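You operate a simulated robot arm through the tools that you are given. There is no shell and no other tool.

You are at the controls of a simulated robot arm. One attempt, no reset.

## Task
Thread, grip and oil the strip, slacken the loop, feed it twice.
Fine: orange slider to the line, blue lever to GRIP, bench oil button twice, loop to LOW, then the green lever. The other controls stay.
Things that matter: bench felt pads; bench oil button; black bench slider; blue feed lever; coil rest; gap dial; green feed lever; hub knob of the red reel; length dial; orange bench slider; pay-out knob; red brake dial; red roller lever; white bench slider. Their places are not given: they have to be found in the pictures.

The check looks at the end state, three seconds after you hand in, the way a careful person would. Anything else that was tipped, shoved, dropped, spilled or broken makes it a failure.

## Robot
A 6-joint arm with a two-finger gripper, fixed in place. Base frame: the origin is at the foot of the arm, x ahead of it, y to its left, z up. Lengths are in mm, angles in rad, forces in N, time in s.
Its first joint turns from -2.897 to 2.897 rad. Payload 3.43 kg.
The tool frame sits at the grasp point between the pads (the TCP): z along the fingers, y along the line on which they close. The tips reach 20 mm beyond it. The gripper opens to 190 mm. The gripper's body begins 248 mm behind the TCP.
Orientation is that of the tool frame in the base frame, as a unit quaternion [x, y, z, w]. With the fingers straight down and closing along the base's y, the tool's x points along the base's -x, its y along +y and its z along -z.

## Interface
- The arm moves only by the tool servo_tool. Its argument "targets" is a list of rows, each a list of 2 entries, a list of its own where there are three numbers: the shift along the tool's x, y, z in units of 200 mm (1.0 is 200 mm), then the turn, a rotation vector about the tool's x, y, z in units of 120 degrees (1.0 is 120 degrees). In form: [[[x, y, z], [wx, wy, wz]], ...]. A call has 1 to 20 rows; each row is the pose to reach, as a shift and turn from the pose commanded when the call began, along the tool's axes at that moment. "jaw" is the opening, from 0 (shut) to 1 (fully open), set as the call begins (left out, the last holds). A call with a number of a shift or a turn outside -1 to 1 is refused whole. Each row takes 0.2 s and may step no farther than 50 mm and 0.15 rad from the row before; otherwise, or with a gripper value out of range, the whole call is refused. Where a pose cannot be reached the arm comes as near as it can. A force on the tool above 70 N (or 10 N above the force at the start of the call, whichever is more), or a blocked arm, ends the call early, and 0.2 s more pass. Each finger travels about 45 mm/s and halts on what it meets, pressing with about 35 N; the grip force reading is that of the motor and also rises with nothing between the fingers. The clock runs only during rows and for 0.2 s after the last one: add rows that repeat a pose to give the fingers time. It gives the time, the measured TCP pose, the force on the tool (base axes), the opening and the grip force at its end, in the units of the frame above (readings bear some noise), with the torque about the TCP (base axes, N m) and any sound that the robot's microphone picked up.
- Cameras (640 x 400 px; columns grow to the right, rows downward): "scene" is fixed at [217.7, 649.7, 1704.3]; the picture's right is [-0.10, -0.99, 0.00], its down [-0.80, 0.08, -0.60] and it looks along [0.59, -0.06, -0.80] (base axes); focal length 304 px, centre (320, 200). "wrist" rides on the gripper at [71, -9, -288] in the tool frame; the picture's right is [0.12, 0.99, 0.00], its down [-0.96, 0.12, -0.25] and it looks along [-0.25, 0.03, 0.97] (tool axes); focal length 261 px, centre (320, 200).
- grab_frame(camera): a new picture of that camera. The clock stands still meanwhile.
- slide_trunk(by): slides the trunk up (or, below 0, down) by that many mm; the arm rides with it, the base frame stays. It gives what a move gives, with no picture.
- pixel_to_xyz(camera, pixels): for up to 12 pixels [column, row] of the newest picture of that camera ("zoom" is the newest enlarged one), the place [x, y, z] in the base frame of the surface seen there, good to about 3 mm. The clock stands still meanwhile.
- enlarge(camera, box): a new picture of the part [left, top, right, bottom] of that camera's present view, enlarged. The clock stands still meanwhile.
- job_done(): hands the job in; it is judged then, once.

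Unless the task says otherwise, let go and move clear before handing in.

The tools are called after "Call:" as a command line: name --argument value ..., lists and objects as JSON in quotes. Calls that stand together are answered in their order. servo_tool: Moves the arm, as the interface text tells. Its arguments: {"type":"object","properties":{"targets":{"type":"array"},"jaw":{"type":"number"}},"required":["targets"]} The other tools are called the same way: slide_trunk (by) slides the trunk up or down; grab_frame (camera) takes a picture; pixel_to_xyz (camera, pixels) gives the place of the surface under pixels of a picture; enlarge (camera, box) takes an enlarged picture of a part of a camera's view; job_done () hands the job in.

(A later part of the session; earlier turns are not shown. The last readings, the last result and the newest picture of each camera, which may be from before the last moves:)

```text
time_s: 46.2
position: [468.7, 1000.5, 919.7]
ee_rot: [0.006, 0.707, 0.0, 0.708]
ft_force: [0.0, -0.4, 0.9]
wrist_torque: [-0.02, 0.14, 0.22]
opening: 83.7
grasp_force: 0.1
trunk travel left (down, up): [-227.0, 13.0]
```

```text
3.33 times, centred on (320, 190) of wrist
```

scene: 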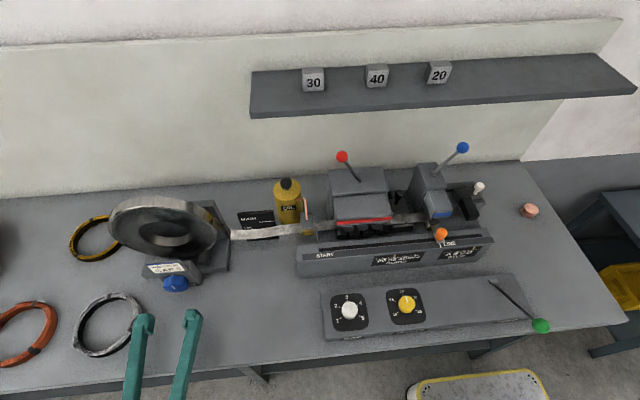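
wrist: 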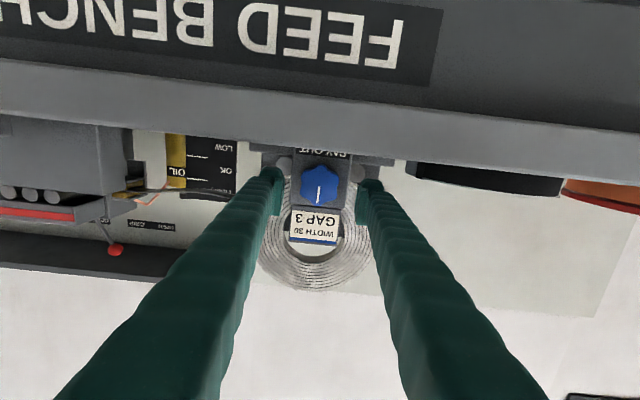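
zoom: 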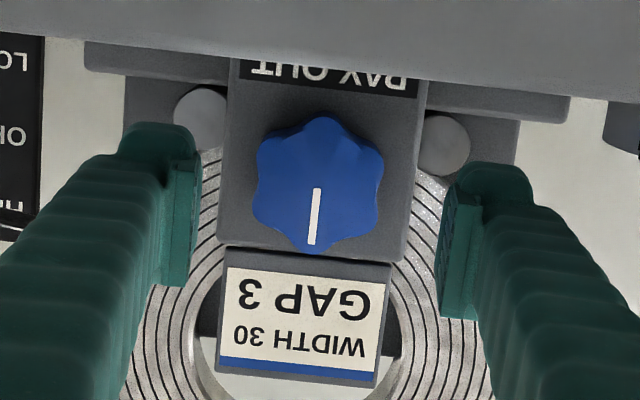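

The bench edge is at x≈361, so the camera (reaching about x≈290) stays clear. I'll advance 76 mm so the fingers straddle the knob, trimming y by −2 mm.

Call:
servo_tool --targets '[[[-0.007, -0.01, 0.15], [0, 0, 0]], [[-0.007, -0.01, 0.27], [0, 0, 0]], [[-0.007, -0.01, 0.36], [0, 0, 0]], [[-0.007, -0.01, 0.38], [0, 0, 0]], [[-0.007, -0.01, 0.38], [0, 0, 0]]]'

Call:
enlarge --camera "wrist" --box '[240, 120, 400, 260]'

Call:
enlarge --camera "scene" --box '[110, 230, 250, 330]'

```text
time_s: 47.4
position: [547.0, 998.6, 920.7]
ee_rot: [0.003, 0.707, 0.001, 0.707]
ft_force: [-0.2, -0.8, 1.0]
wrist_torque: [-0.02, 0.03, 0.0]
opening: 83.6
grasp_force: 0.0
trunk travel left (down, up): [-227.0, 13.0]
```

```text
2.86 times, centred on (320, 190) of wrist
```

zoom: 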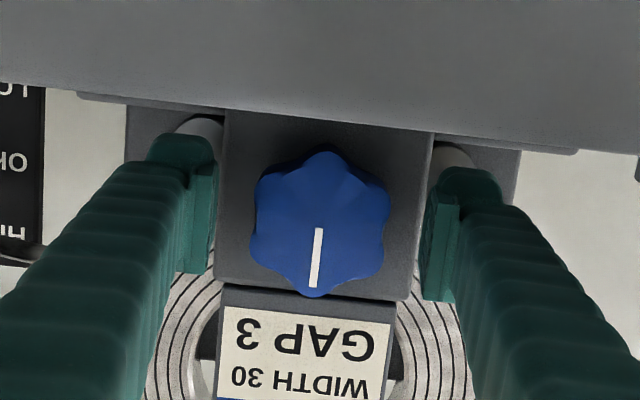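

```text
4.00 times, centred on (180, 280) of scene
```

zoom: 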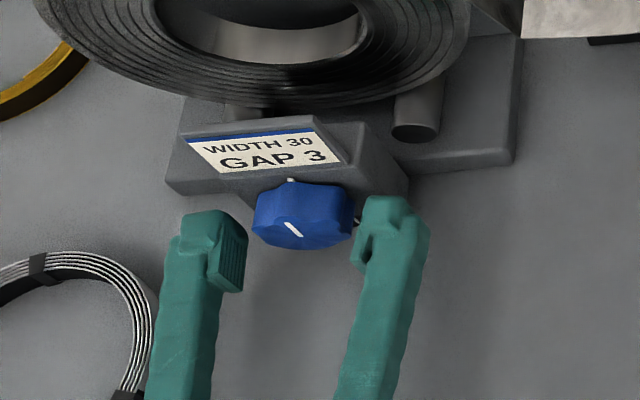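

The fingers straddle the knob at x=547 with no contact. I'll close on it.

Call:
servo_tool --targets '[[[0, 0, 0], [0, 0, 0]], [[0, 0, 0], [0, 0, 0]], [[0, 0, 0], [0, 0, 0]], [[0, 0, 0], [0, 0, 0]], [[0, 0, 0], [0, 0, 0]]]' --jaw 0.2

Call:
enlarge --camera "scene" --box '[110, 200, 310, 330]'

Call:
enlarge --camera "wrist" --box '[240, 120, 400, 260]'

```text
time_s: 48.6
position: [547.7, 1000.7, 920.5]
ee_rot: [0.004, 0.707, -0.001, 0.707]
ft_force: [1.8, 2.7, 1.0]
wrist_torque: [-0.05, -0.02, 0.06]
opening: 54.6
grasp_force: 45.6
trunk travel left (down, up): [-227.0, 13.0]
```

```text
3.08 times, centred on (210, 265) of scene
```

zoom: 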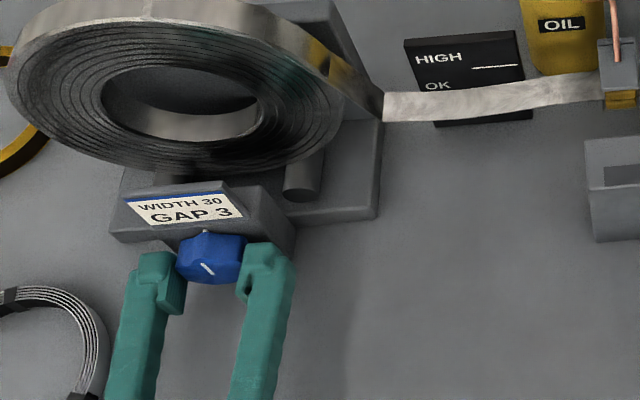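

```text
2.86 times, centred on (320, 190) of wrist
```

zoom: 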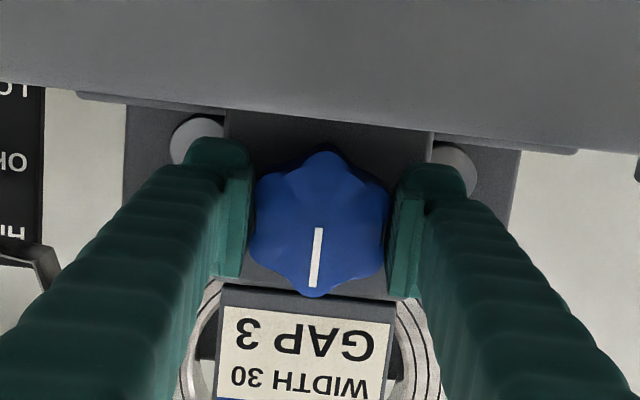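

The knob is held at 54.6 mm with 45 N. I'll turn it about 20° clockwise (as seen from the front) and see which way the loop goes.

Call:
servo_tool --targets '[[[0, 0, 0], [0, 0, 0.04]], [[0, 0, 0], [0, 0, 0.08]], [[0, 0, 0], [0, 0, 0.12]], [[0, 0, 0], [0, 0, 0.165]], [[0, 0, 0], [0, 0, 0.165]]]'

Call:
enlarge --camera "scene" --box '[110, 200, 310, 330]'

Call:
grab_frame --camera "wrist"

```text
time_s: 49.8
position: [546.7, 999.9, 920.2]
ee_rot: [0.126, 0.695, 0.121, 0.697]
ft_force: [12.0, 18.9, 10.3]
wrist_torque: [-0.06, -0.09, 0.14]
opening: 54.7
grasp_force: 45.6
trunk travel left (down, up): [-227.0, 13.0]
```

```text
3.08 times, centred on (210, 265) of scene
```

zoom: 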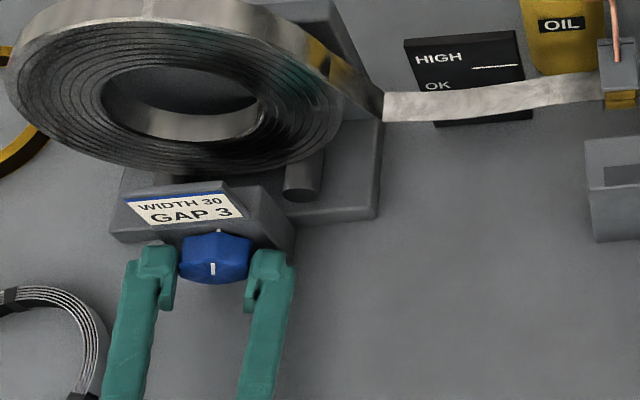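

```text
taken
```

wrist: 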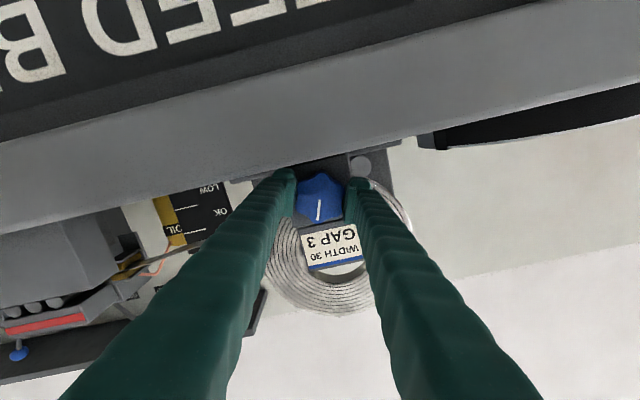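

The knob turned with the gripper (the pointer moved), but the loop barely changed. I'll zoom in on the loop and measure it.

Call:
enlarge --camera "wrist" --box '[110, 160, 270, 290]'

Call:
enlarge --camera "scene" --box '[225, 195, 325, 255]'

Call:
pixel_to_xyz --camera "zoom" --pixels '[[60, 240], [120, 240], [180, 232], [240, 230], [300, 222], [360, 215], [420, 205], [480, 195], [540, 200]]'

```text
3.08 times, centred on (190, 225) of wrist
```

zoom: 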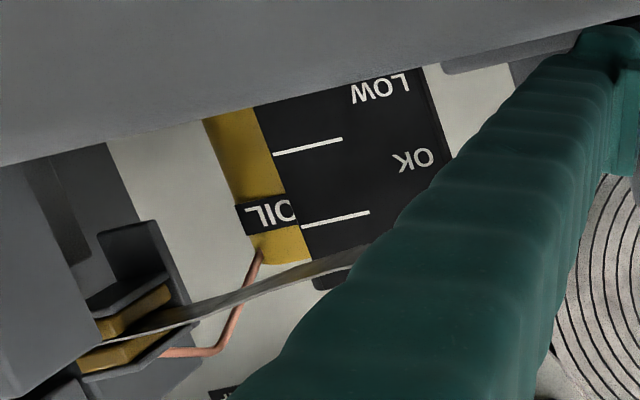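

```text
6.40 times, centred on (275, 225) of scene
```

zoom: 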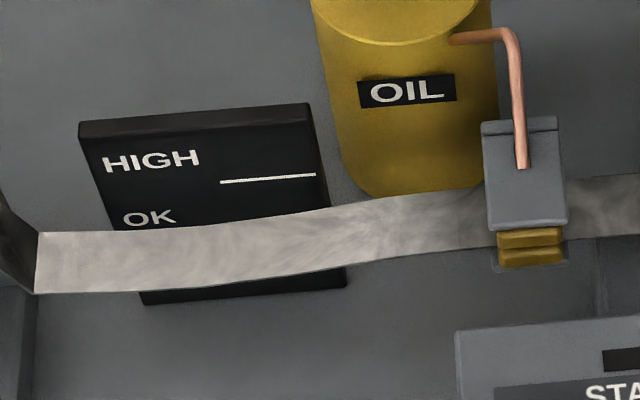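

```text
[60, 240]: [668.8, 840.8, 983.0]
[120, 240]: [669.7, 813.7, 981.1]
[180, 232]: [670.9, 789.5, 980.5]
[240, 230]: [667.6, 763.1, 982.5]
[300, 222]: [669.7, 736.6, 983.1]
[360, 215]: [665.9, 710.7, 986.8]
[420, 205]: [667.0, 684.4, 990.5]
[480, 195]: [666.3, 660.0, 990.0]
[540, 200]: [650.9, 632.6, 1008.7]
```

The loop still reads z≈981, unchanged. I'll wait a second in place in case it responds slowly, then measure again.

Call:
servo_tool --targets '[[[0, 0, 0], [0, 0, 0]], [[0, 0, 0], [0, 0, 0]], [[0, 0, 0], [0, 0, 0]], [[0, 0, 0], [0, 0, 0]], [[0, 0, 0], [0, 0, 0]], [[0, 0, 0], [0, 0, 0]]]'

Call:
enlarge --camera "scene" --box '[225, 195, 325, 255]'

Call:
pixel_to_xyz --camera "zoom" --pixels '[[60, 240], [120, 240], [180, 232], [240, 230], [300, 222], [360, 215], [60, 280], [120, 280], [180, 280], [240, 275], [300, 265], [360, 250]]'

Call:
enlarge --camera "scene" --box '[140, 240, 220, 300]'

```text
time_s: 51.2
position: [547.2, 1000.7, 919.6]
ee_rot: [0.125, 0.695, 0.122, 0.697]
ft_force: [27.8, 30.8, 22.9]
wrist_torque: [-0.1, -0.25, 0.01]
opening: 54.6
grasp_force: 44.9
trunk travel left (down, up): [-227.0, 13.0]
```

```text
6.40 times, centred on (275, 225) of scene
```

zoom: 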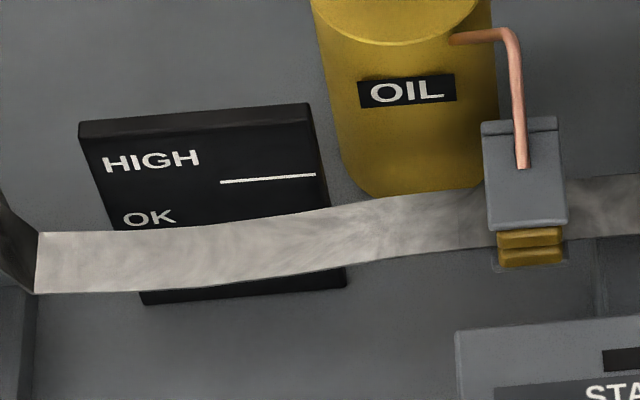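

```text
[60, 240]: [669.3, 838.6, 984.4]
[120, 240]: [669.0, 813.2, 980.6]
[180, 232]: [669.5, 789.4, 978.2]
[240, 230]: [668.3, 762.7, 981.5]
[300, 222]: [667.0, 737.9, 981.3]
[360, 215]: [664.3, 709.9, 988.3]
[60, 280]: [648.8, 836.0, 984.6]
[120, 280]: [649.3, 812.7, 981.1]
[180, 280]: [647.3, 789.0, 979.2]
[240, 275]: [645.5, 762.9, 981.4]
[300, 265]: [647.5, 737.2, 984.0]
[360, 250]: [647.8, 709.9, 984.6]
```

```text
6.67 times, centred on (180, 270) of scene
```

zoom: 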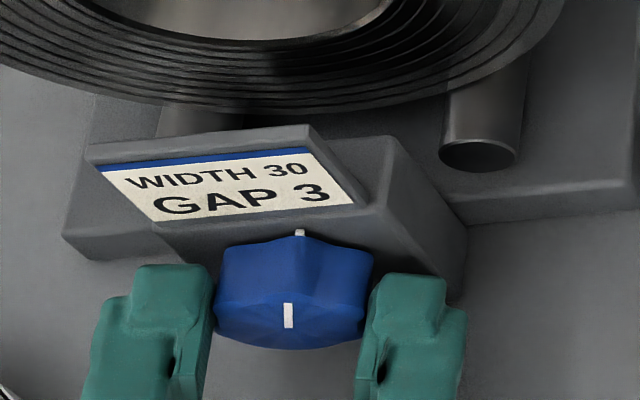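

The loop has not moved, and the lateral force is slowly building while holding. I'll turn the knob the other way, to about 20° counter-clockwise of its start, with a small shift to relieve that force.

Call:
servo_tool --targets '[[[-0.002, 0.009, 0.005], [0, 0, -0.056]], [[-0.002, 0.009, 0.005], [0, 0, -0.112]], [[-0.002, 0.009, 0.005], [0, 0, -0.168]], [[-0.002, 0.009, 0.005], [0, 0, -0.224]], [[-0.002, 0.009, 0.005], [0, 0, -0.28]], [[-0.002, 0.009, 0.005], [0, 0, -0.333]]]'

Call:
enlarge --camera "scene" --box '[225, 195, 325, 255]'

Call:
pixel_to_xyz --camera "zoom" --pixels '[[60, 265], [120, 265], [180, 260], [240, 250], [300, 240], [360, 230]]'

Call:
enlarge --camera "scene" --box '[140, 240, 220, 300]'

```text
time_s: 52.6
position: [547.3, 999.3, 919.8]
ee_rot: [-0.12, 0.697, -0.126, 0.696]
ft_force: [-16.4, -18.9, 4.0]
wrist_torque: [0.05, -0.28, -0.25]
opening: 54.8
grasp_force: 45.1
trunk travel left (down, up): [-227.0, 13.0]
```

```text
6.40 times, centred on (275, 225) of scene
```

zoom: 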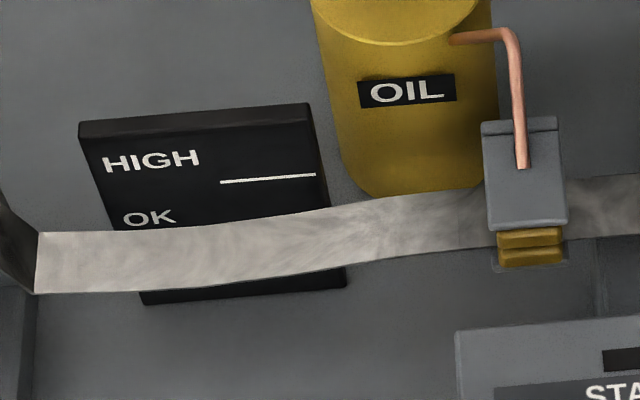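

```text
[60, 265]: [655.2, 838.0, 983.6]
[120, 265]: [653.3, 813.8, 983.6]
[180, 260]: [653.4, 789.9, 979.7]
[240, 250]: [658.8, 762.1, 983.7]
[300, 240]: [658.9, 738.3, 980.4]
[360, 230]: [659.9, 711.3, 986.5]
```

```text
6.67 times, centred on (180, 270) of scene
```

zoom: 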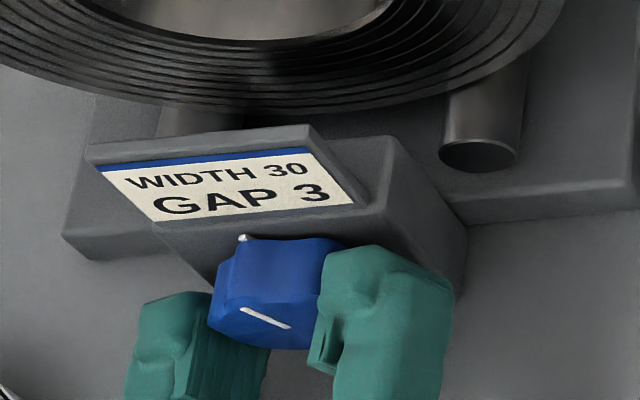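

Neither 20° turn changed the loop (the white marker on the knob moves with it). It may need a larger turn, so I'll rotate clockwise to about +30° and listen for clicks.

Call:
servo_tool --targets '[[[0.0015, -0.0045, -0.0035], [0, 0, 0.06]], [[0.0015, -0.0045, -0.0035], [0, 0, 0.12]], [[0.0015, -0.0045, -0.0035], [0, 0, 0.18]], [[0.0015, -0.0045, -0.0035], [0, 0, 0.24]], [[0.0015, -0.0045, -0.0035], [0, 0, 0.3]], [[0.0015, -0.0045, -0.0035], [0, 0, 0.36]], [[0.0015, -0.0045, -0.0035], [0, 0, 0.417]]]'

Call:
enlarge --camera "scene" --box '[140, 195, 320, 305]'

Call:
pixel_to_xyz --camera "zoom" --pixels '[[340, 160], [370, 160], [400, 158], [430, 152], [460, 148], [480, 145]]'

```text
time_s: 54.2
position: [546.5, 1000.1, 920.3]
ee_rot: [0.186, 0.681, 0.184, 0.684]
ft_force: [-19.0, 13.7, 4.9]
wrist_torque: [-0.02, 0.51, 0.71]
opening: 54.7
grasp_force: 45.1
trunk travel left (down, up): [-227.0, 13.0]
```

```text
3.56 times, centred on (230, 250) of scene
```

zoom: 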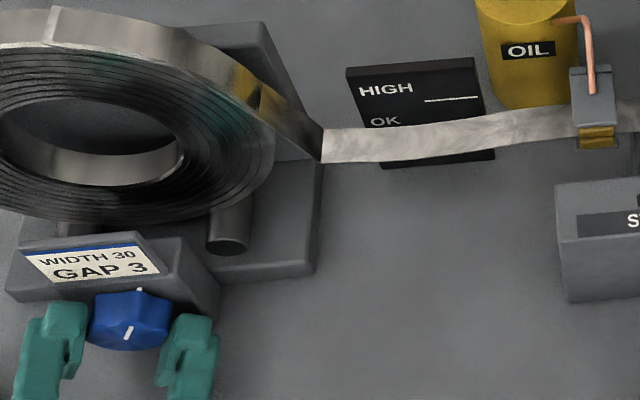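

```text
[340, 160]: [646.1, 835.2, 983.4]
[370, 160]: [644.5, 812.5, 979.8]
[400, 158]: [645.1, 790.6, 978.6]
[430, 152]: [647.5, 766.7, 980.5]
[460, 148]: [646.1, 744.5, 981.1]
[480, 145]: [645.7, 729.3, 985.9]
```

Still no change at +30°. I'll re-grip for a longer turn: open, roll back to −30°, close again, and turn clockwise by 60° more.

Call:
servo_tool --targets '[[[0, 0, 0], [0, 0, 0]], [[0, 0, 0], [0, 0, 0]], [[0, 0, 0], [0, 0, 0]]]' --jaw 0.39

Call:
servo_tool --targets '[[[0, 0, 0], [0, 0, -0.0625]], [[0, 0, 0], [0, 0, -0.125]], [[0, 0, 0], [0, 0, -0.1875]], [[0, 0, 0], [0, 0, -0.25]], [[0, 0, 0], [0, 0, -0.3125]], [[0, 0, 0], [0, 0, -0.375]], [[0, 0, 0], [0, 0, -0.4375]], [[0, 0, 0], [0, 0, -0.5]], [[0, 0, 0], [0, 0, -0.5]]]'

Call:
enlarge --camera "scene" --box '[140, 195, 320, 305]'

Call:
enlarge --camera "wrist" --box '[240, 120, 400, 260]'

```text
time_s: 55.0
position: [549.1, 999.5, 919.9]
ee_rot: [0.187, 0.682, 0.182, 0.684]
ft_force: [0.2, -0.2, -0.2]
wrist_torque: [-0.03, 0.03, 0.0]
opening: 74.2
grasp_force: 0.2
trunk travel left (down, up): [-227.0, 13.0]
```

```text
time_s: 57.0
position: [549.4, 998.5, 920.3]
ee_rot: [-0.181, 0.683, -0.185, 0.683]
ft_force: [1.1, 0.3, 0.1]
wrist_torque: [-0.01, -0.01, 0.03]
opening: 74.1
grasp_force: 0.0
trunk travel left (down, up): [-227.0, 13.0]
```

```text
3.56 times, centred on (230, 250) of scene
```

zoom: 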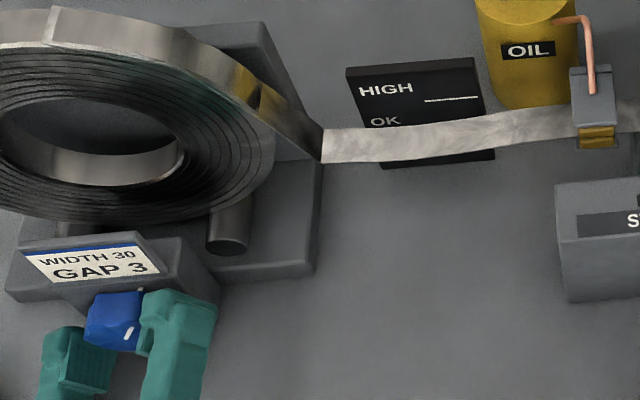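

```text
2.86 times, centred on (320, 190) of wrist
```

zoom: 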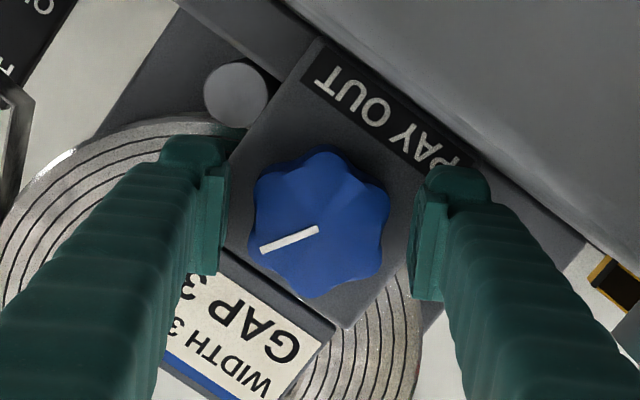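

The knob kept its +30° position while the jaws rolled back. I'll close and turn 60° clockwise, checking the loop after.

Call:
servo_tool --targets '[[[0, 0, 0], [0, 0, 0]], [[0, 0, 0], [0, 0, 0]], [[0, 0, 0], [0, 0, 0]], [[0, 0, 0], [0, 0, 0]]]' --jaw 0.2

Call:
servo_tool --targets '[[[0, 0, 0], [0, 0, 0.0625]], [[0, 0, 0], [0, 0, 0.125]], [[0, 0, 0], [0, 0, 0.1875]], [[0, 0, 0], [0, 0, 0.25]], [[0, 0, 0], [0, 0, 0.3125]], [[0, 0, 0], [0, 0, 0.375]], [[0, 0, 0], [0, 0, 0.4375]], [[0, 0, 0], [0, 0, 0.5]]]'

Call:
enlarge --camera "scene" --box '[140, 195, 320, 305]'

Call:
pixel_to_xyz --camera "zoom" --pixels '[[340, 155], [370, 155], [400, 150], [430, 145], [460, 140], [480, 138]]'

```text
time_s: 58.0
position: [548.1, 998.0, 919.6]
ee_rot: [-0.18, 0.684, -0.184, 0.683]
ft_force: [-1.6, -4.9, 0.5]
wrist_torque: [0.0, -0.02, -0.01]
opening: 54.4
grasp_force: 45.3
trunk travel left (down, up): [-227.0, 13.0]
```

```text
time_s: 59.8
position: [547.5, 1000.4, 919.7]
ee_rot: [0.186, 0.682, 0.182, 0.684]
ft_force: [18.4, 15.6, 4.2]
wrist_torque: [-0.02, 0.1, 0.42]
opening: 54.5
grasp_force: 45.2
trunk travel left (down, up): [-227.0, 13.0]
```

```text
3.56 times, centred on (230, 250) of scene
```

zoom: 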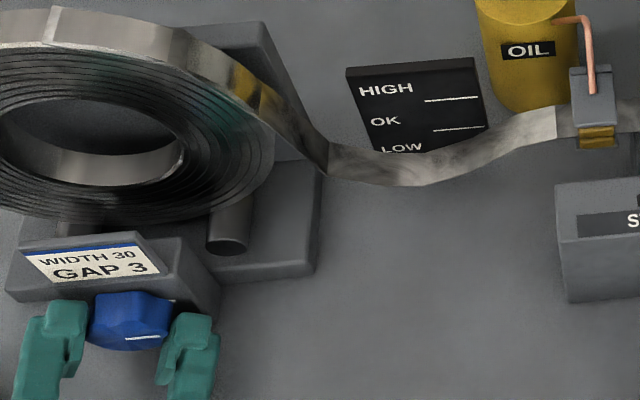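

```text
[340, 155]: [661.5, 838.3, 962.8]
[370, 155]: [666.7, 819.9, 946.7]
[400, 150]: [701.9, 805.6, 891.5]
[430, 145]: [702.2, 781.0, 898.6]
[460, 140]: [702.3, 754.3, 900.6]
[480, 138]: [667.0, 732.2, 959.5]
```

Turning to about +90° dropped the loop, so clockwise pays out in steps. I'll measure the loop's lowest point now.

Call:
enlarge --camera "scene" --box '[225, 195, 325, 255]'

Call:
pixel_to_xyz --camera "zoom" --pixels '[[60, 290], [90, 300], [120, 305], [150, 315], [180, 315], [210, 305], [240, 295], [270, 285], [300, 268], [330, 250], [360, 235], [150, 300]]'

```text
6.40 times, centred on (275, 225) of scene
```

zoom: 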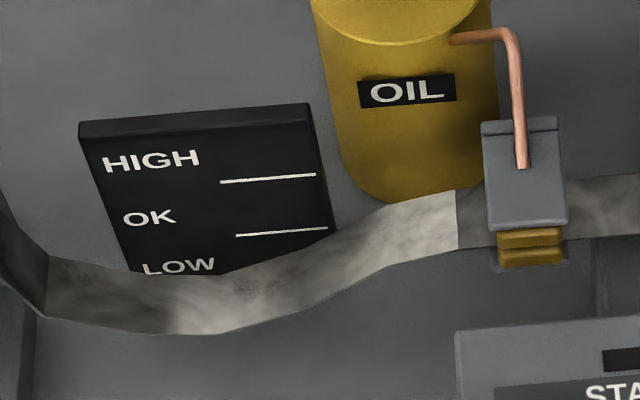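

```text
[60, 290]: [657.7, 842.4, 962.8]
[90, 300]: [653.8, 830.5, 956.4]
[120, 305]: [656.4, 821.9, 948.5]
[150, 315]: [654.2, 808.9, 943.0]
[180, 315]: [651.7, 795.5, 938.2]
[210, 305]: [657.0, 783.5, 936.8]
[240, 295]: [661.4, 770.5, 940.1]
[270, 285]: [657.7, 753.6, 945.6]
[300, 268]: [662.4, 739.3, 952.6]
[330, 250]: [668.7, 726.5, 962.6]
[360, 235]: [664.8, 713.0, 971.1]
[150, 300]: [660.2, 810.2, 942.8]
```

The loop's lowest point is z≈937, which is in the OK band, so it needs more. I'll re-grip again and turn further in smaller steps.

Call:
servo_tool --targets '[[[0, 0, 0], [0, 0, 0]], [[0, 0, 0], [0, 0, 0]], [[0, 0, 0], [0, 0, 0]]]' --jaw 0.39

Call:
servo_tool --targets '[[[0, 0, 0], [0, 0, -0.0625]], [[0, 0, 0], [0, 0, -0.125]], [[0, 0, 0], [0, 0, -0.1875]], [[0, 0, 0], [0, 0, -0.25]], [[0, 0, 0], [0, 0, -0.3125]], [[0, 0, 0], [0, 0, -0.375]], [[0, 0, 0], [0, 0, -0.4375]], [[0, 0, 0], [0, 0, -0.5]], [[0, 0, 0], [0, 0, -0.5]]]'

Call:
servo_tool --targets '[[[0, 0, 0], [0, 0, 0]], [[0, 0, 0], [0, 0, 0]], [[0, 0, 0], [0, 0, 0]], [[0, 0, 0], [0, 0, 0]]]' --jaw 0.2

Call:
servo_tool --targets '[[[0, 0, 0], [0, 0, 0.0625]], [[0, 0, 0], [0, 0, 0.125]], [[0, 0, 0], [0, 0, 0.1875]], [[0, 0, 0], [0, 0, 0.25]]]'

Call:
enlarge --camera "scene" --box '[140, 195, 320, 305]'

```text
time_s: 60.6
position: [547.8, 999.3, 921.2]
ee_rot: [0.186, 0.682, 0.182, 0.684]
ft_force: [0.0, 0.1, 0.1]
wrist_torque: [-0.01, 0.01, 0.02]
opening: 74.0
grasp_force: 0.0
trunk travel left (down, up): [-227.0, 13.0]
```

```text
time_s: 62.6
position: [547.7, 999.6, 919.5]
ee_rot: [-0.18, 0.683, -0.185, 0.683]
ft_force: [0.7, -0.8, 0.1]
wrist_torque: [0.01, 0.01, -0.02]
opening: 74.1
grasp_force: 0.0
trunk travel left (down, up): [-227.0, 13.0]
```

```text
time_s: 63.6
position: [548.2, 999.6, 921.1]
ee_rot: [-0.179, 0.684, -0.184, 0.683]
ft_force: [-1.6, -7.0, 0.5]
wrist_torque: [-0.02, -0.01, -0.05]
opening: 54.4
grasp_force: 45.4
trunk travel left (down, up): [-227.0, 13.0]
```

```text
time_s: 64.6
position: [547.8, 1000.4, 919.5]
ee_rot: [0.004, 0.707, 0.0, 0.707]
ft_force: [7.1, 4.9, 2.3]
wrist_torque: [0.01, 0.27, 0.16]
opening: 54.4
grasp_force: 44.8
trunk travel left (down, up): [-227.0, 13.0]
```

```text
3.56 times, centred on (230, 250) of scene
```

zoom: 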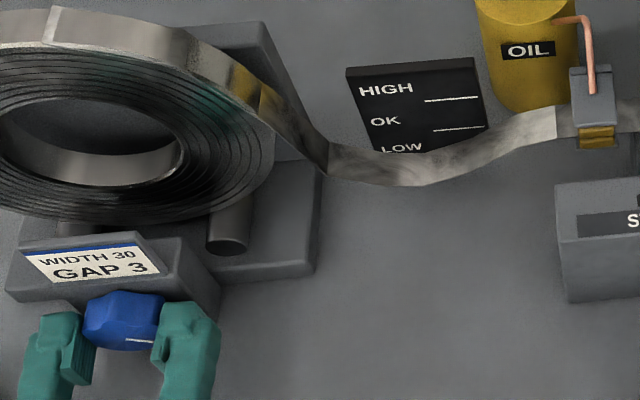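

The pointer moved on a little and the loop is still in OK. I'll turn another 30°.

Call:
servo_tool --targets '[[[0, 0, 0], [0, 0, 0.0625]], [[0, 0, 0], [0, 0, 0.125]], [[0, 0, 0], [0, 0, 0.1875]], [[0, 0, 0], [0, 0, 0.25]]]'

Call:
enlarge --camera "scene" --box '[140, 195, 320, 305]'

Call:
enlarge --camera "wrist" --box '[240, 120, 400, 260]'

```text
time_s: 65.6
position: [547.4, 1000.2, 921.1]
ee_rot: [0.188, 0.682, 0.183, 0.683]
ft_force: [18.6, 15.0, 6.2]
wrist_torque: [-0.02, 0.32, 0.23]
opening: 54.4
grasp_force: 45.5
trunk travel left (down, up): [-227.0, 13.0]
```

```text
3.56 times, centred on (230, 250) of scene
```

zoom: 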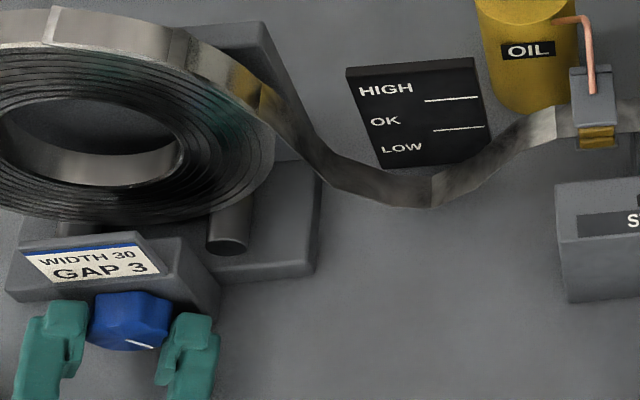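

```text
2.86 times, centred on (320, 190) of wrist
```

zoom: 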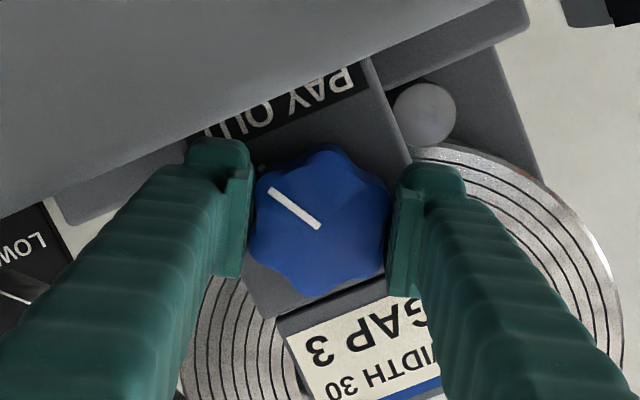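

The loop dropped another step. I'll measure its lowest point against the OK/LOW line (z≈921).

Call:
enlarge --camera "scene" --box '[225, 195, 325, 255]'

Call:
pixel_to_xyz --camera "zoom" --pixels '[[60, 330], [90, 345], [120, 350], [150, 355], [180, 355], [210, 350], [240, 340], [270, 315], [300, 285], [285, 235], [285, 180], [180, 340]]'

Call:
enlarge --camera "wrist" --box '[100, 150, 300, 320]'

```text
6.40 times, centred on (275, 225) of scene
```

zoom: 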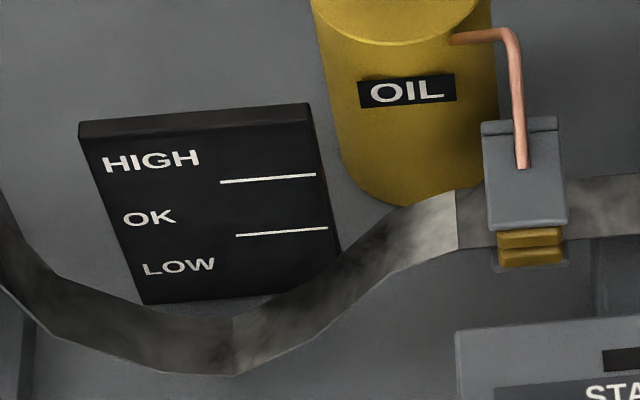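

```text
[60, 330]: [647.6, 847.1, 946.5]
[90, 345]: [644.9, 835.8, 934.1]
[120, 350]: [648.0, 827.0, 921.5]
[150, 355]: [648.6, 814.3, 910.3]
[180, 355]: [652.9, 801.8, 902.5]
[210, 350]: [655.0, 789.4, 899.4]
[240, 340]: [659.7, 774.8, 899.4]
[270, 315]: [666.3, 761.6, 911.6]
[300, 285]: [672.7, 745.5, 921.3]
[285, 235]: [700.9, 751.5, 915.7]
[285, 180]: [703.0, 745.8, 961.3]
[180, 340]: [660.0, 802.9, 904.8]
```

```text
2.35 times, centred on (200, 235) of wrist
```

zoom: 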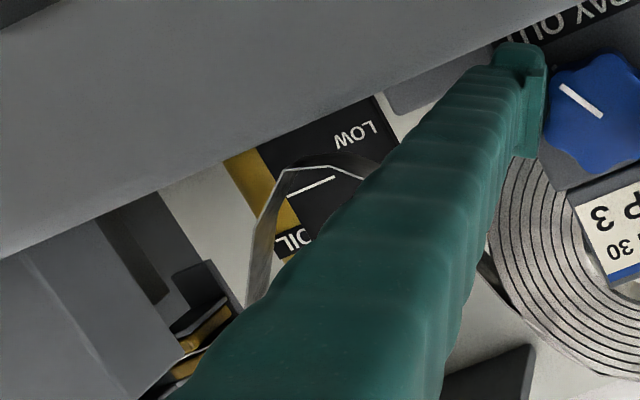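

The lowest point is z≈899, clearly in the LOW band. I'll open the jaws, back straight off the knob, and confirm the loop and knob stay put.

Call:
servo_tool --targets '[[[0, 0, 0], [0, 0, 0]], [[0, 0, 0], [0, 0, 0]], [[0, 0, 0], [0, 0, 0]]]' --jaw 0.4

Call:
servo_tool --targets '[[[0, 0, -0.12], [0, 0, 0]], [[0, 0, -0.24], [0, 0, 0]], [[0, 0, -0.36], [0, 0, -0.05]], [[0, 0, -0.48], [0, 0, -0.1]], [[0, 0, -0.6], [0, 0, -0.15]], [[0, 0, -0.7], [0, 0, -0.2]], [[0, 0, -0.7], [0, 0, -0.25]]]'

Call:
grab_frame --camera "wrist"

Call:
grab_frame --camera "scene"

```text
time_s: 66.4
position: [547.6, 998.5, 920.2]
ee_rot: [0.186, 0.682, 0.181, 0.684]
ft_force: [0.6, 0.3, -0.1]
wrist_torque: [0.01, 0.01, -0.01]
opening: 75.9
grasp_force: 0.0
trunk travel left (down, up): [-227.0, 13.0]
```

```text
time_s: 68.0
position: [407.5, 1001.5, 920.2]
ee_rot: [0.004, 0.707, -0.002, 0.707]
ft_force: [-0.5, 1.8, -0.2]
wrist_torque: [0.01, 0.03, 0.01]
opening: 75.7
grasp_force: 0.0
trunk travel left (down, up): [-227.0, 13.0]
```

```text
taken
```

wrist: 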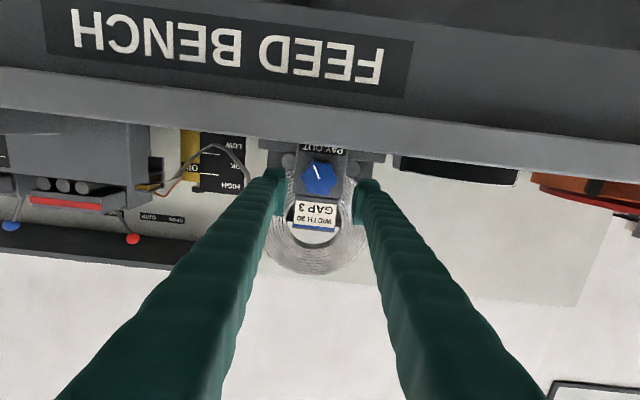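

```text
taken
```

scene: 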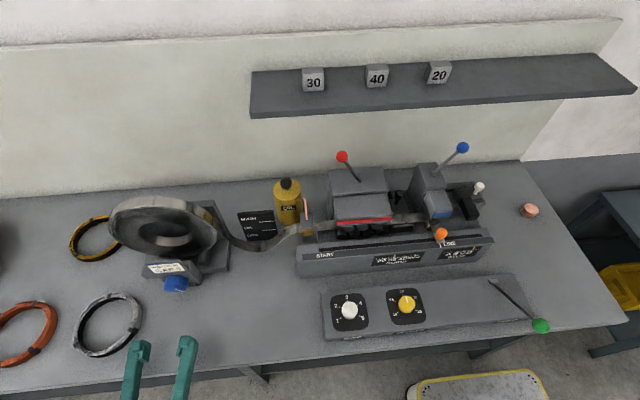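

The knob kept its position and the loop hangs low at (230,160) in the wrist view. I'll take a closer level look at it against the board.

Call:
enlarge --camera "wrist" --box '[150, 110, 290, 210]'

Call:
enlarge --camera "scene" --box '[320, 190, 480, 270]'

```text
4.00 times, centred on (220, 160) of wrist
```

zoom: 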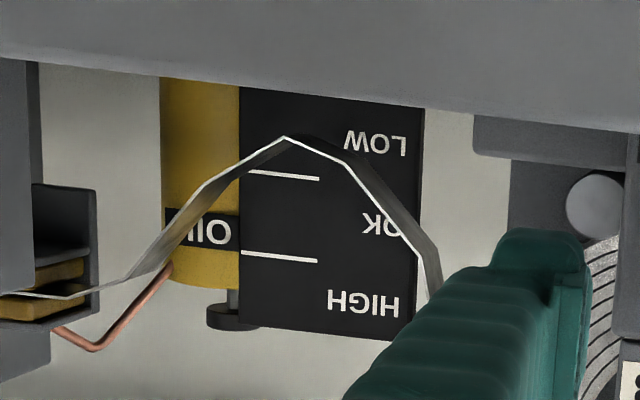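

```text
4.00 times, centred on (400, 230) of scene
```

zoom: 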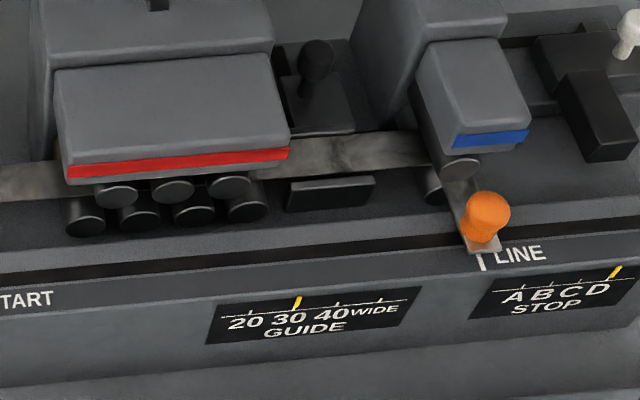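

The level view confirms the loop's lowest point is below the OK/LOW line, so it is LOW. Now I'll rise, turn the tool vertical again, and travel over toward the green lever at about (343,147,995).

Call:
servo_tool --targets '[[[-0.08, -0.02, 0], [0, 0.06, 0]], [[-0.16, -0.08, 0], [0, 0.12, 0]], [[-0.24, -0.16, 0], [0, 0.18, 0]], [[-0.32, -0.24, 0], [0, 0.24, 0]], [[-0.4, -0.33, 0], [0, 0.3, 0]], [[-0.48, -0.42, 0], [0, 0.36, 0]], [[-0.56, -0.51, 0], [0, 0.42, 0]], [[-0.64, -0.6, 0], [0, 0.48, 0]], [[-0.72, -0.69, 0], [0, 0.54, 0]], [[-0.8, -0.78, 0], [0, 0.6, 0]], [[-0.88, -0.86, 0], [0, 0.66, 0]], [[-0.95, -0.94, 0], [0, 0.72, 0]], [[-1.0, -1.0, 0], [0, 0.75, 0]]]'

Call:
grab_frame --camera "scene"

```text
time_s: 70.8
position: [408.5, 799.4, 1119.1]
ee_rot: [0.003, 1.0, 0.001, 0.0]
ft_force: [0.4, 0.2, 0.3]
wrist_torque: [-0.02, -0.07, -0.01]
opening: 76.1
grasp_force: 0.0
trunk travel left (down, up): [-227.0, 13.0]
```

```text
taken
```

scene: 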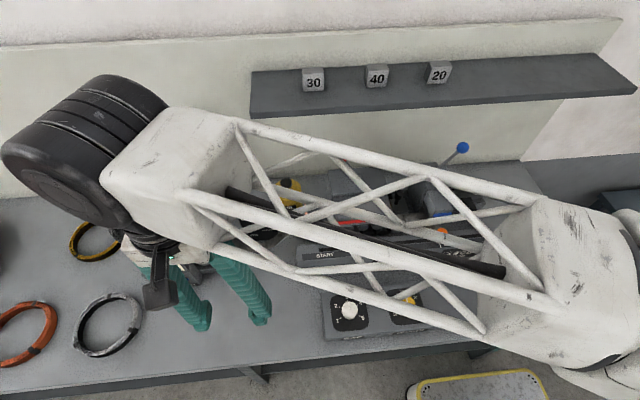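

The forearm now spans over the bench in the scene view. I'll check its height before continuing.

Call:
pixel_to_xyz --camera "scene" --pixels '[[180, 150], [300, 255], [400, 280], [470, 330], [560, 270], [540, 205], [420, 170], [600, 360], [80, 150], [620, 230]]'

```text
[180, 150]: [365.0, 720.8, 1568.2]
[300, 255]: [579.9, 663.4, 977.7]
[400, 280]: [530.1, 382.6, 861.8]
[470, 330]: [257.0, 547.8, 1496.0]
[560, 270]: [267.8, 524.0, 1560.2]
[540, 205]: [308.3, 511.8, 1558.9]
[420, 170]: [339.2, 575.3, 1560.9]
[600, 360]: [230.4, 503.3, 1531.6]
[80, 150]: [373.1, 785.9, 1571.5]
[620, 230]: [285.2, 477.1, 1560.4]
```

The forearm is at z≈1500–1560, well above everything. I'll continue toward the green lever at a height of about 1180.

Call:
servo_tool --targets '[[[0, -0.2, -0.06], [0, 0, 0]], [[0, -0.4, -0.12], [0, 0, 0]], [[0, -0.6, -0.18], [0, 0, 0]], [[0, -0.8, -0.24], [0, 0, 0]], [[0, -1.0, -0.3], [0, 0, 0]]]'

Call:
servo_tool --targets '[[[0.06, -0.2, 0], [0, 0, 0]], [[0.12, -0.4, 0], [0, 0, 0]], [[0.18, -0.6, 0], [0, 0, 0]], [[0.24, -0.8, 0], [0, 0, 0]], [[0.3, -1.0, 0], [0, 0, 0]]]'

Call:
servo_tool --targets '[[[0, -0.2, 0], [0, 0, 0]], [[0, -0.4, 0], [0, 0, 0]], [[0, -0.6, 0], [0, 0, 0]], [[0, -0.8, 0], [0, 0, 0]], [[0, -1.0, 0], [0, 0, 0]]]'

Call:
grab_frame --camera "scene"

Call:
grab_frame --camera "wrist"

```text
time_s: 72.0
position: [406.7, 598.5, 1179.8]
ee_rot: [0.003, 1.0, 0.001, 0.0]
ft_force: [0.3, 1.3, -0.6]
wrist_torque: [-0.22, 0.06, 0.03]
opening: 75.8
grasp_force: 0.0
trunk travel left (down, up): [-227.0, 13.0]
```

```text
time_s: 73.2
position: [343.2, 396.8, 1176.3]
ee_rot: [0.004, 1.0, 0.002, 0.0]
ft_force: [0.9, 0.0, -0.7]
wrist_torque: [-0.2, 0.06, 0.0]
opening: 75.9
grasp_force: 0.0
trunk travel left (down, up): [-227.0, 13.0]
```

```text
time_s: 74.4
position: [342.5, 203.2, 1175.0]
ee_rot: [0.004, 1.0, 0.002, 0.001]
ft_force: [0.4, 0.2, -0.4]
wrist_torque: [-0.1, 0.12, 0.04]
opening: 76.3
grasp_force: 0.0
trunk travel left (down, up): [-227.0, 13.0]
```

```text
taken
```

scene: 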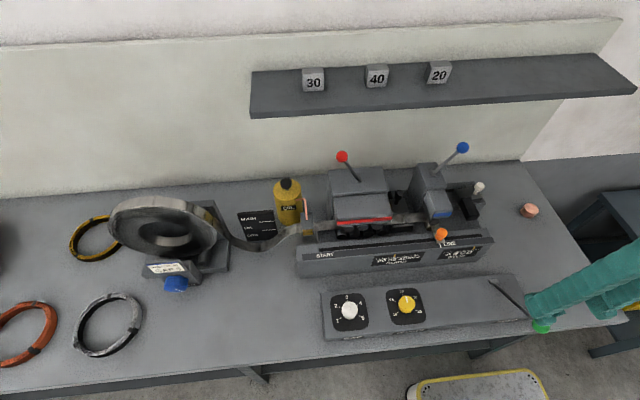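

```text
taken
```

wrist: 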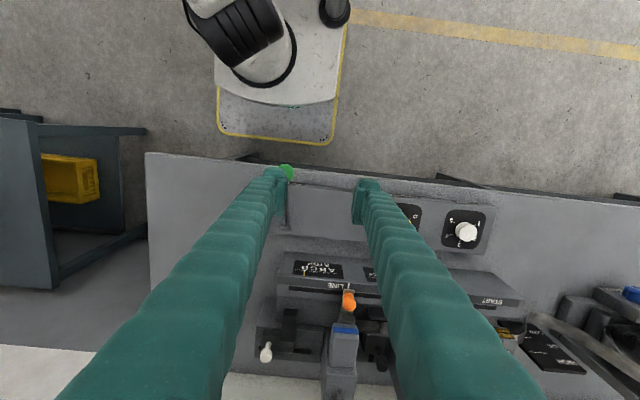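

The green ball is at (286,172) in the wrist view, under the left finger. I'll measure it, and also the robot's own pedestal nearby.

Call:
pixel_to_xyz --camera "wrist" --pixels '[[287, 171], [290, 176], [283, 190], [283, 205], [282, 220], [270, 95], [265, 60], [300, 50], [275, 130], [290, 168], [330, 10]]'

Call:
enlarge --camera "wrist" --box '[230, 140, 370, 240]'

```text
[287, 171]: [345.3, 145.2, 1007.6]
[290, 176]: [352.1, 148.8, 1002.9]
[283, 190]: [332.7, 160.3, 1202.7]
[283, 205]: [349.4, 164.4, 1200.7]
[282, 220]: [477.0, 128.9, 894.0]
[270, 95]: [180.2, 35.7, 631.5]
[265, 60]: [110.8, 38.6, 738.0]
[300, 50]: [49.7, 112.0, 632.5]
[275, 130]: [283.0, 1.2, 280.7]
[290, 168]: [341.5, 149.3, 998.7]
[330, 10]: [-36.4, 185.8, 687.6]
```

```text
4.00 times, centred on (300, 190) of wrist
```

zoom: 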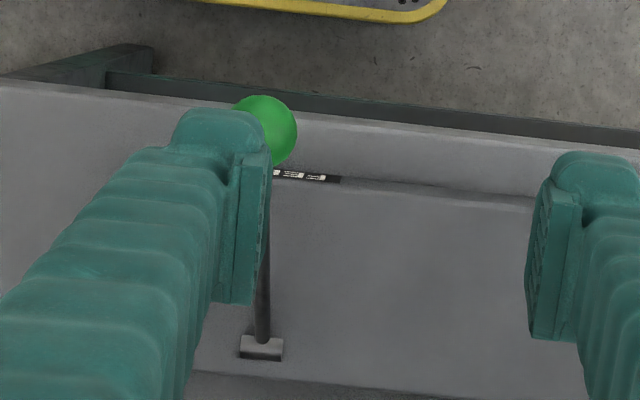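

The ball's top is at (345,145,1008), so its centre is near (345,146,990). I'll move over it and descend so the open fingers straddle the ball.

Call:
servo_tool --targets '[[[-0.012, -0.15, 0], [0, 0, 0]], [[-0.012, -0.285, 0], [0, 0, 0]], [[-0.012, -0.285, 0.2], [0, 0, 0]], [[-0.012, -0.285, 0.4], [0, 0, 0]], [[-0.012, -0.285, 0.6], [0, 0, 0]], [[-0.012, -0.285, 0.78], [0, 0, 0]], [[-0.012, -0.285, 0.89], [0, 0, 0]], [[-0.012, -0.285, 0.89], [0, 0, 0]]]'

Call:
enlarge --camera "scene" --box '[460, 240, 620, 350]'

Call:
enlarge --camera "wrist" --box '[240, 120, 400, 250]'

```text
time_s: 76.2
position: [344.3, 142.3, 999.9]
ee_rot: [0.003, 1.0, 0.001, 0.002]
ft_force: [0.4, 0.2, 0.1]
wrist_torque: [-0.02, -0.04, 0.01]
opening: 75.7
grasp_force: 0.1
trunk travel left (down, up): [-227.0, 13.0]
```

```text
3.64 times, centred on (540, 295) of scene
```

zoom: 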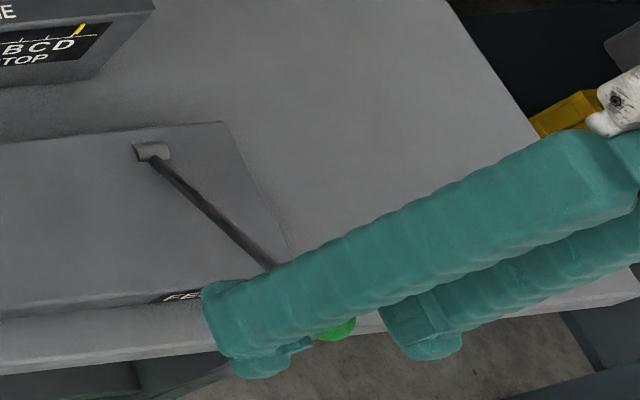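

```text
3.08 times, centred on (320, 185) of wrist
```

zoom: 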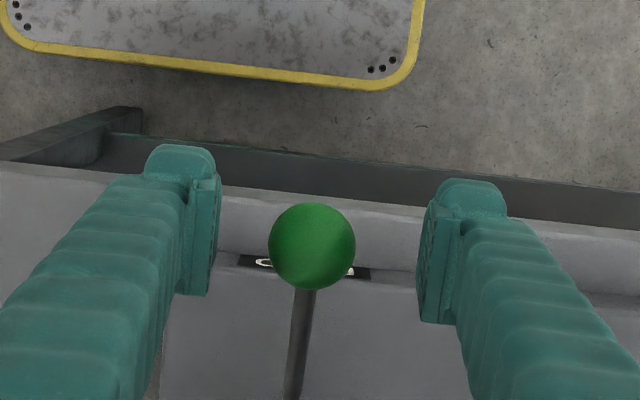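

The ball is centred between the fingers. I'll lower 8 mm more and close on it.

Call:
servo_tool --targets '[[[0, 0.005, 0.04], [0, 0, 0]], [[0, 0.005, 0.04], [0, 0, 0]]]'

Call:
servo_tool --targets '[[[0, 0, 0], [0, 0, 0]], [[0, 0, 0], [0, 0, 0]], [[0, 0, 0], [0, 0, 0]], [[0, 0, 0], [0, 0, 0]]]' --jaw 0.12

Call:
enlarge --camera "wrist" --box '[240, 120, 400, 250]'

```text
time_s: 76.8
position: [344.1, 142.1, 991.1]
ee_rot: [0.004, 1.0, 0.002, 0.001]
ft_force: [-0.5, -0.3, -0.1]
wrist_torque: [0.0, -0.01, -0.02]
opening: 76.1
grasp_force: 0.2
trunk travel left (down, up): [-227.0, 13.0]
```

```text
time_s: 77.8
position: [343.8, 142.0, 991.9]
ee_rot: [0.003, 1.0, 0.001, 0.001]
ft_force: [0.7, -22.4, 0.2]
wrist_torque: [-0.12, -0.05, -0.09]
opening: 35.7
grasp_force: 11.2
trunk travel left (down, up): [-227.0, 13.0]
```

```text
3.08 times, centred on (320, 185) of wrist
```

zoom: 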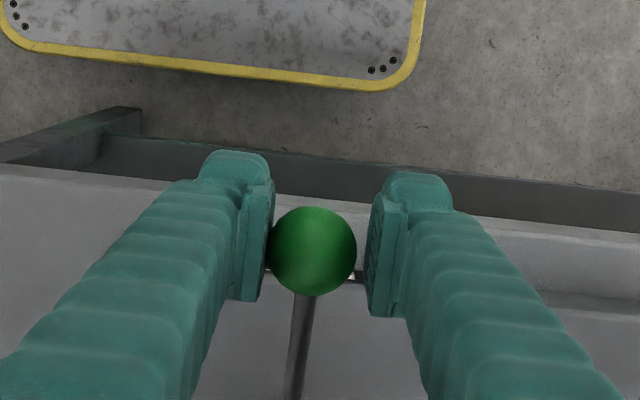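

The −y finger has touched first (−22 N) and there's a gap on the right. I'll shift 2.5 mm toward −y and let the grip settle.

Call:
servo_tool --targets '[[[0, -0.0125, 0], [0, 0, 0]], [[0, -0.0125, 0], [0, 0, 0]], [[0, -0.0125, 0], [0, 0, 0]]]'

Call:
enlarge --camera "wrist" --box '[240, 120, 400, 250]'

```text
time_s: 78.6
position: [344.9, 140.3, 991.7]
ee_rot: [0.003, 1.0, 0.002, 0.001]
ft_force: [7.0, -17.5, -7.0]
wrist_torque: [0.0, 0.0, 0.02]
opening: 32.9
grasp_force: 8.4
trunk travel left (down, up): [-227.0, 13.0]
```

```text
3.08 times, centred on (320, 185) of wrist
```

zoom: 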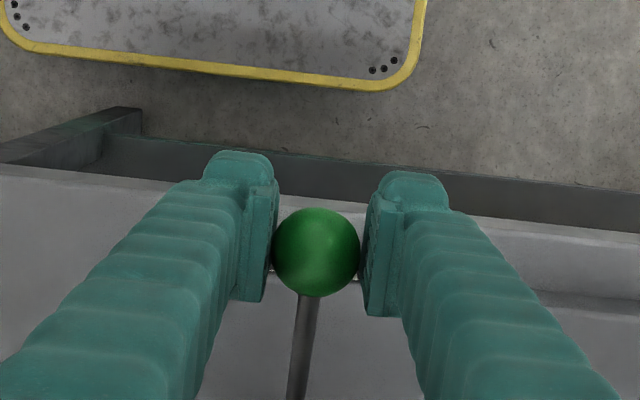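

The gap is nearly closed (opening 32.9 mm). One more small shift toward −y to balance the grip.

Call:
servo_tool --targets '[[[0, -0.008, 0], [0, 0, 0]], [[0, -0.008, 0], [0, 0, 0]], [[0, -0.008, 0], [0, 0, 0]]]'

```text
time_s: 79.4
position: [343.5, 140.2, 991.6]
ee_rot: [0.004, 1.0, 0.002, 0.0]
ft_force: [2.9, -2.4, -13.0]
wrist_torque: [0.05, 0.25, 0.02]
opening: 30.6
grasp_force: 44.9
trunk travel left (down, up): [-227.0, 13.0]
```

The ball is gripped at 30.6 mm with 45 N. I'll test a few degrees downward along its arc (toward −x and −z) and watch the force.

Call:
servo_tool --targets '[[[0.02, 0, 0.033], [0, 0, 0]], [[0.04, 0, 0.066], [0, 0, 0]], [[0.04, 0, 0.066], [0, 0, 0]]]'

Call:
enlarge --camera "scene" --box '[460, 240, 620, 350]'

```text
time_s: 80.2
position: [336.3, 139.5, 980.2]
ee_rot: [0.004, 1.0, 0.002, 0.001]
ft_force: [4.9, -2.2, 5.4]
wrist_torque: [0.0, -1.19, -0.09]
opening: 29.9
grasp_force: 45.1
trunk travel left (down, up): [-227.0, 13.0]
```

```text
3.64 times, centred on (540, 295) of scene
```

zoom: 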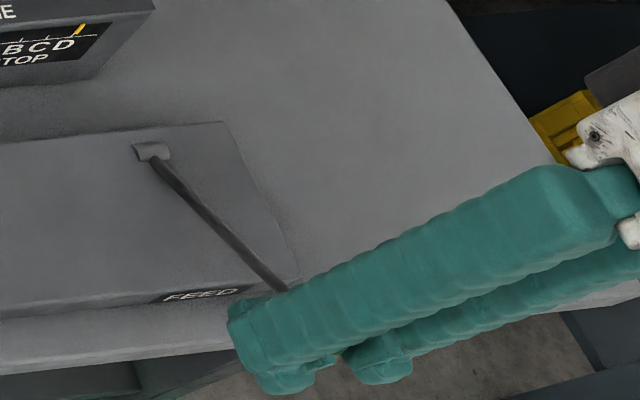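

The lever moves down freely with about 5 N. I'll continue along the arc to roughly 18° elevation and listen.

Call:
servo_tool --targets '[[[0.027, 0, 0.046], [0, 0, 0]], [[0.0515, 0, 0.1015], [0, 0, 0]], [[0.0725, 0, 0.1585], [0, 0, 0]]]'

Call:
enlarge --camera "scene" --box '[460, 240, 620, 350]'

Call:
enlarge --camera "scene" --box '[220, 170, 500, 280]'

```text
time_s: 81.0
position: [320.1, 140.5, 943.4]
ee_rot: [0.004, 1.0, 0.002, 0.001]
ft_force: [-3.0, -1.0, 9.7]
wrist_torque: [0.04, -1.3, 0.11]
opening: 29.6
grasp_force: 45.2
trunk travel left (down, up): [-227.0, 13.0]
```

```text
3.64 times, centred on (540, 295) of scene
```

zoom: 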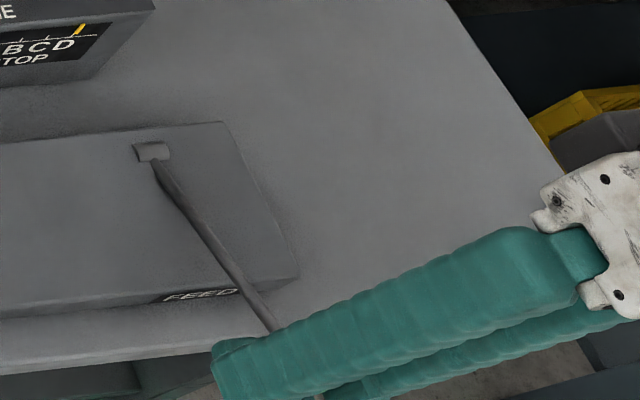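

```text
2.29 times, centred on (360, 225) of scene
```

zoom: 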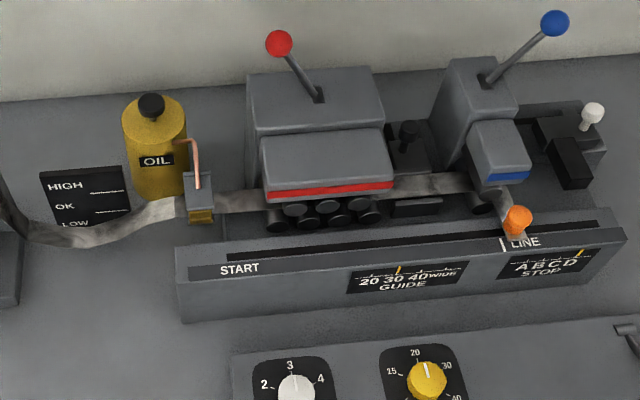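

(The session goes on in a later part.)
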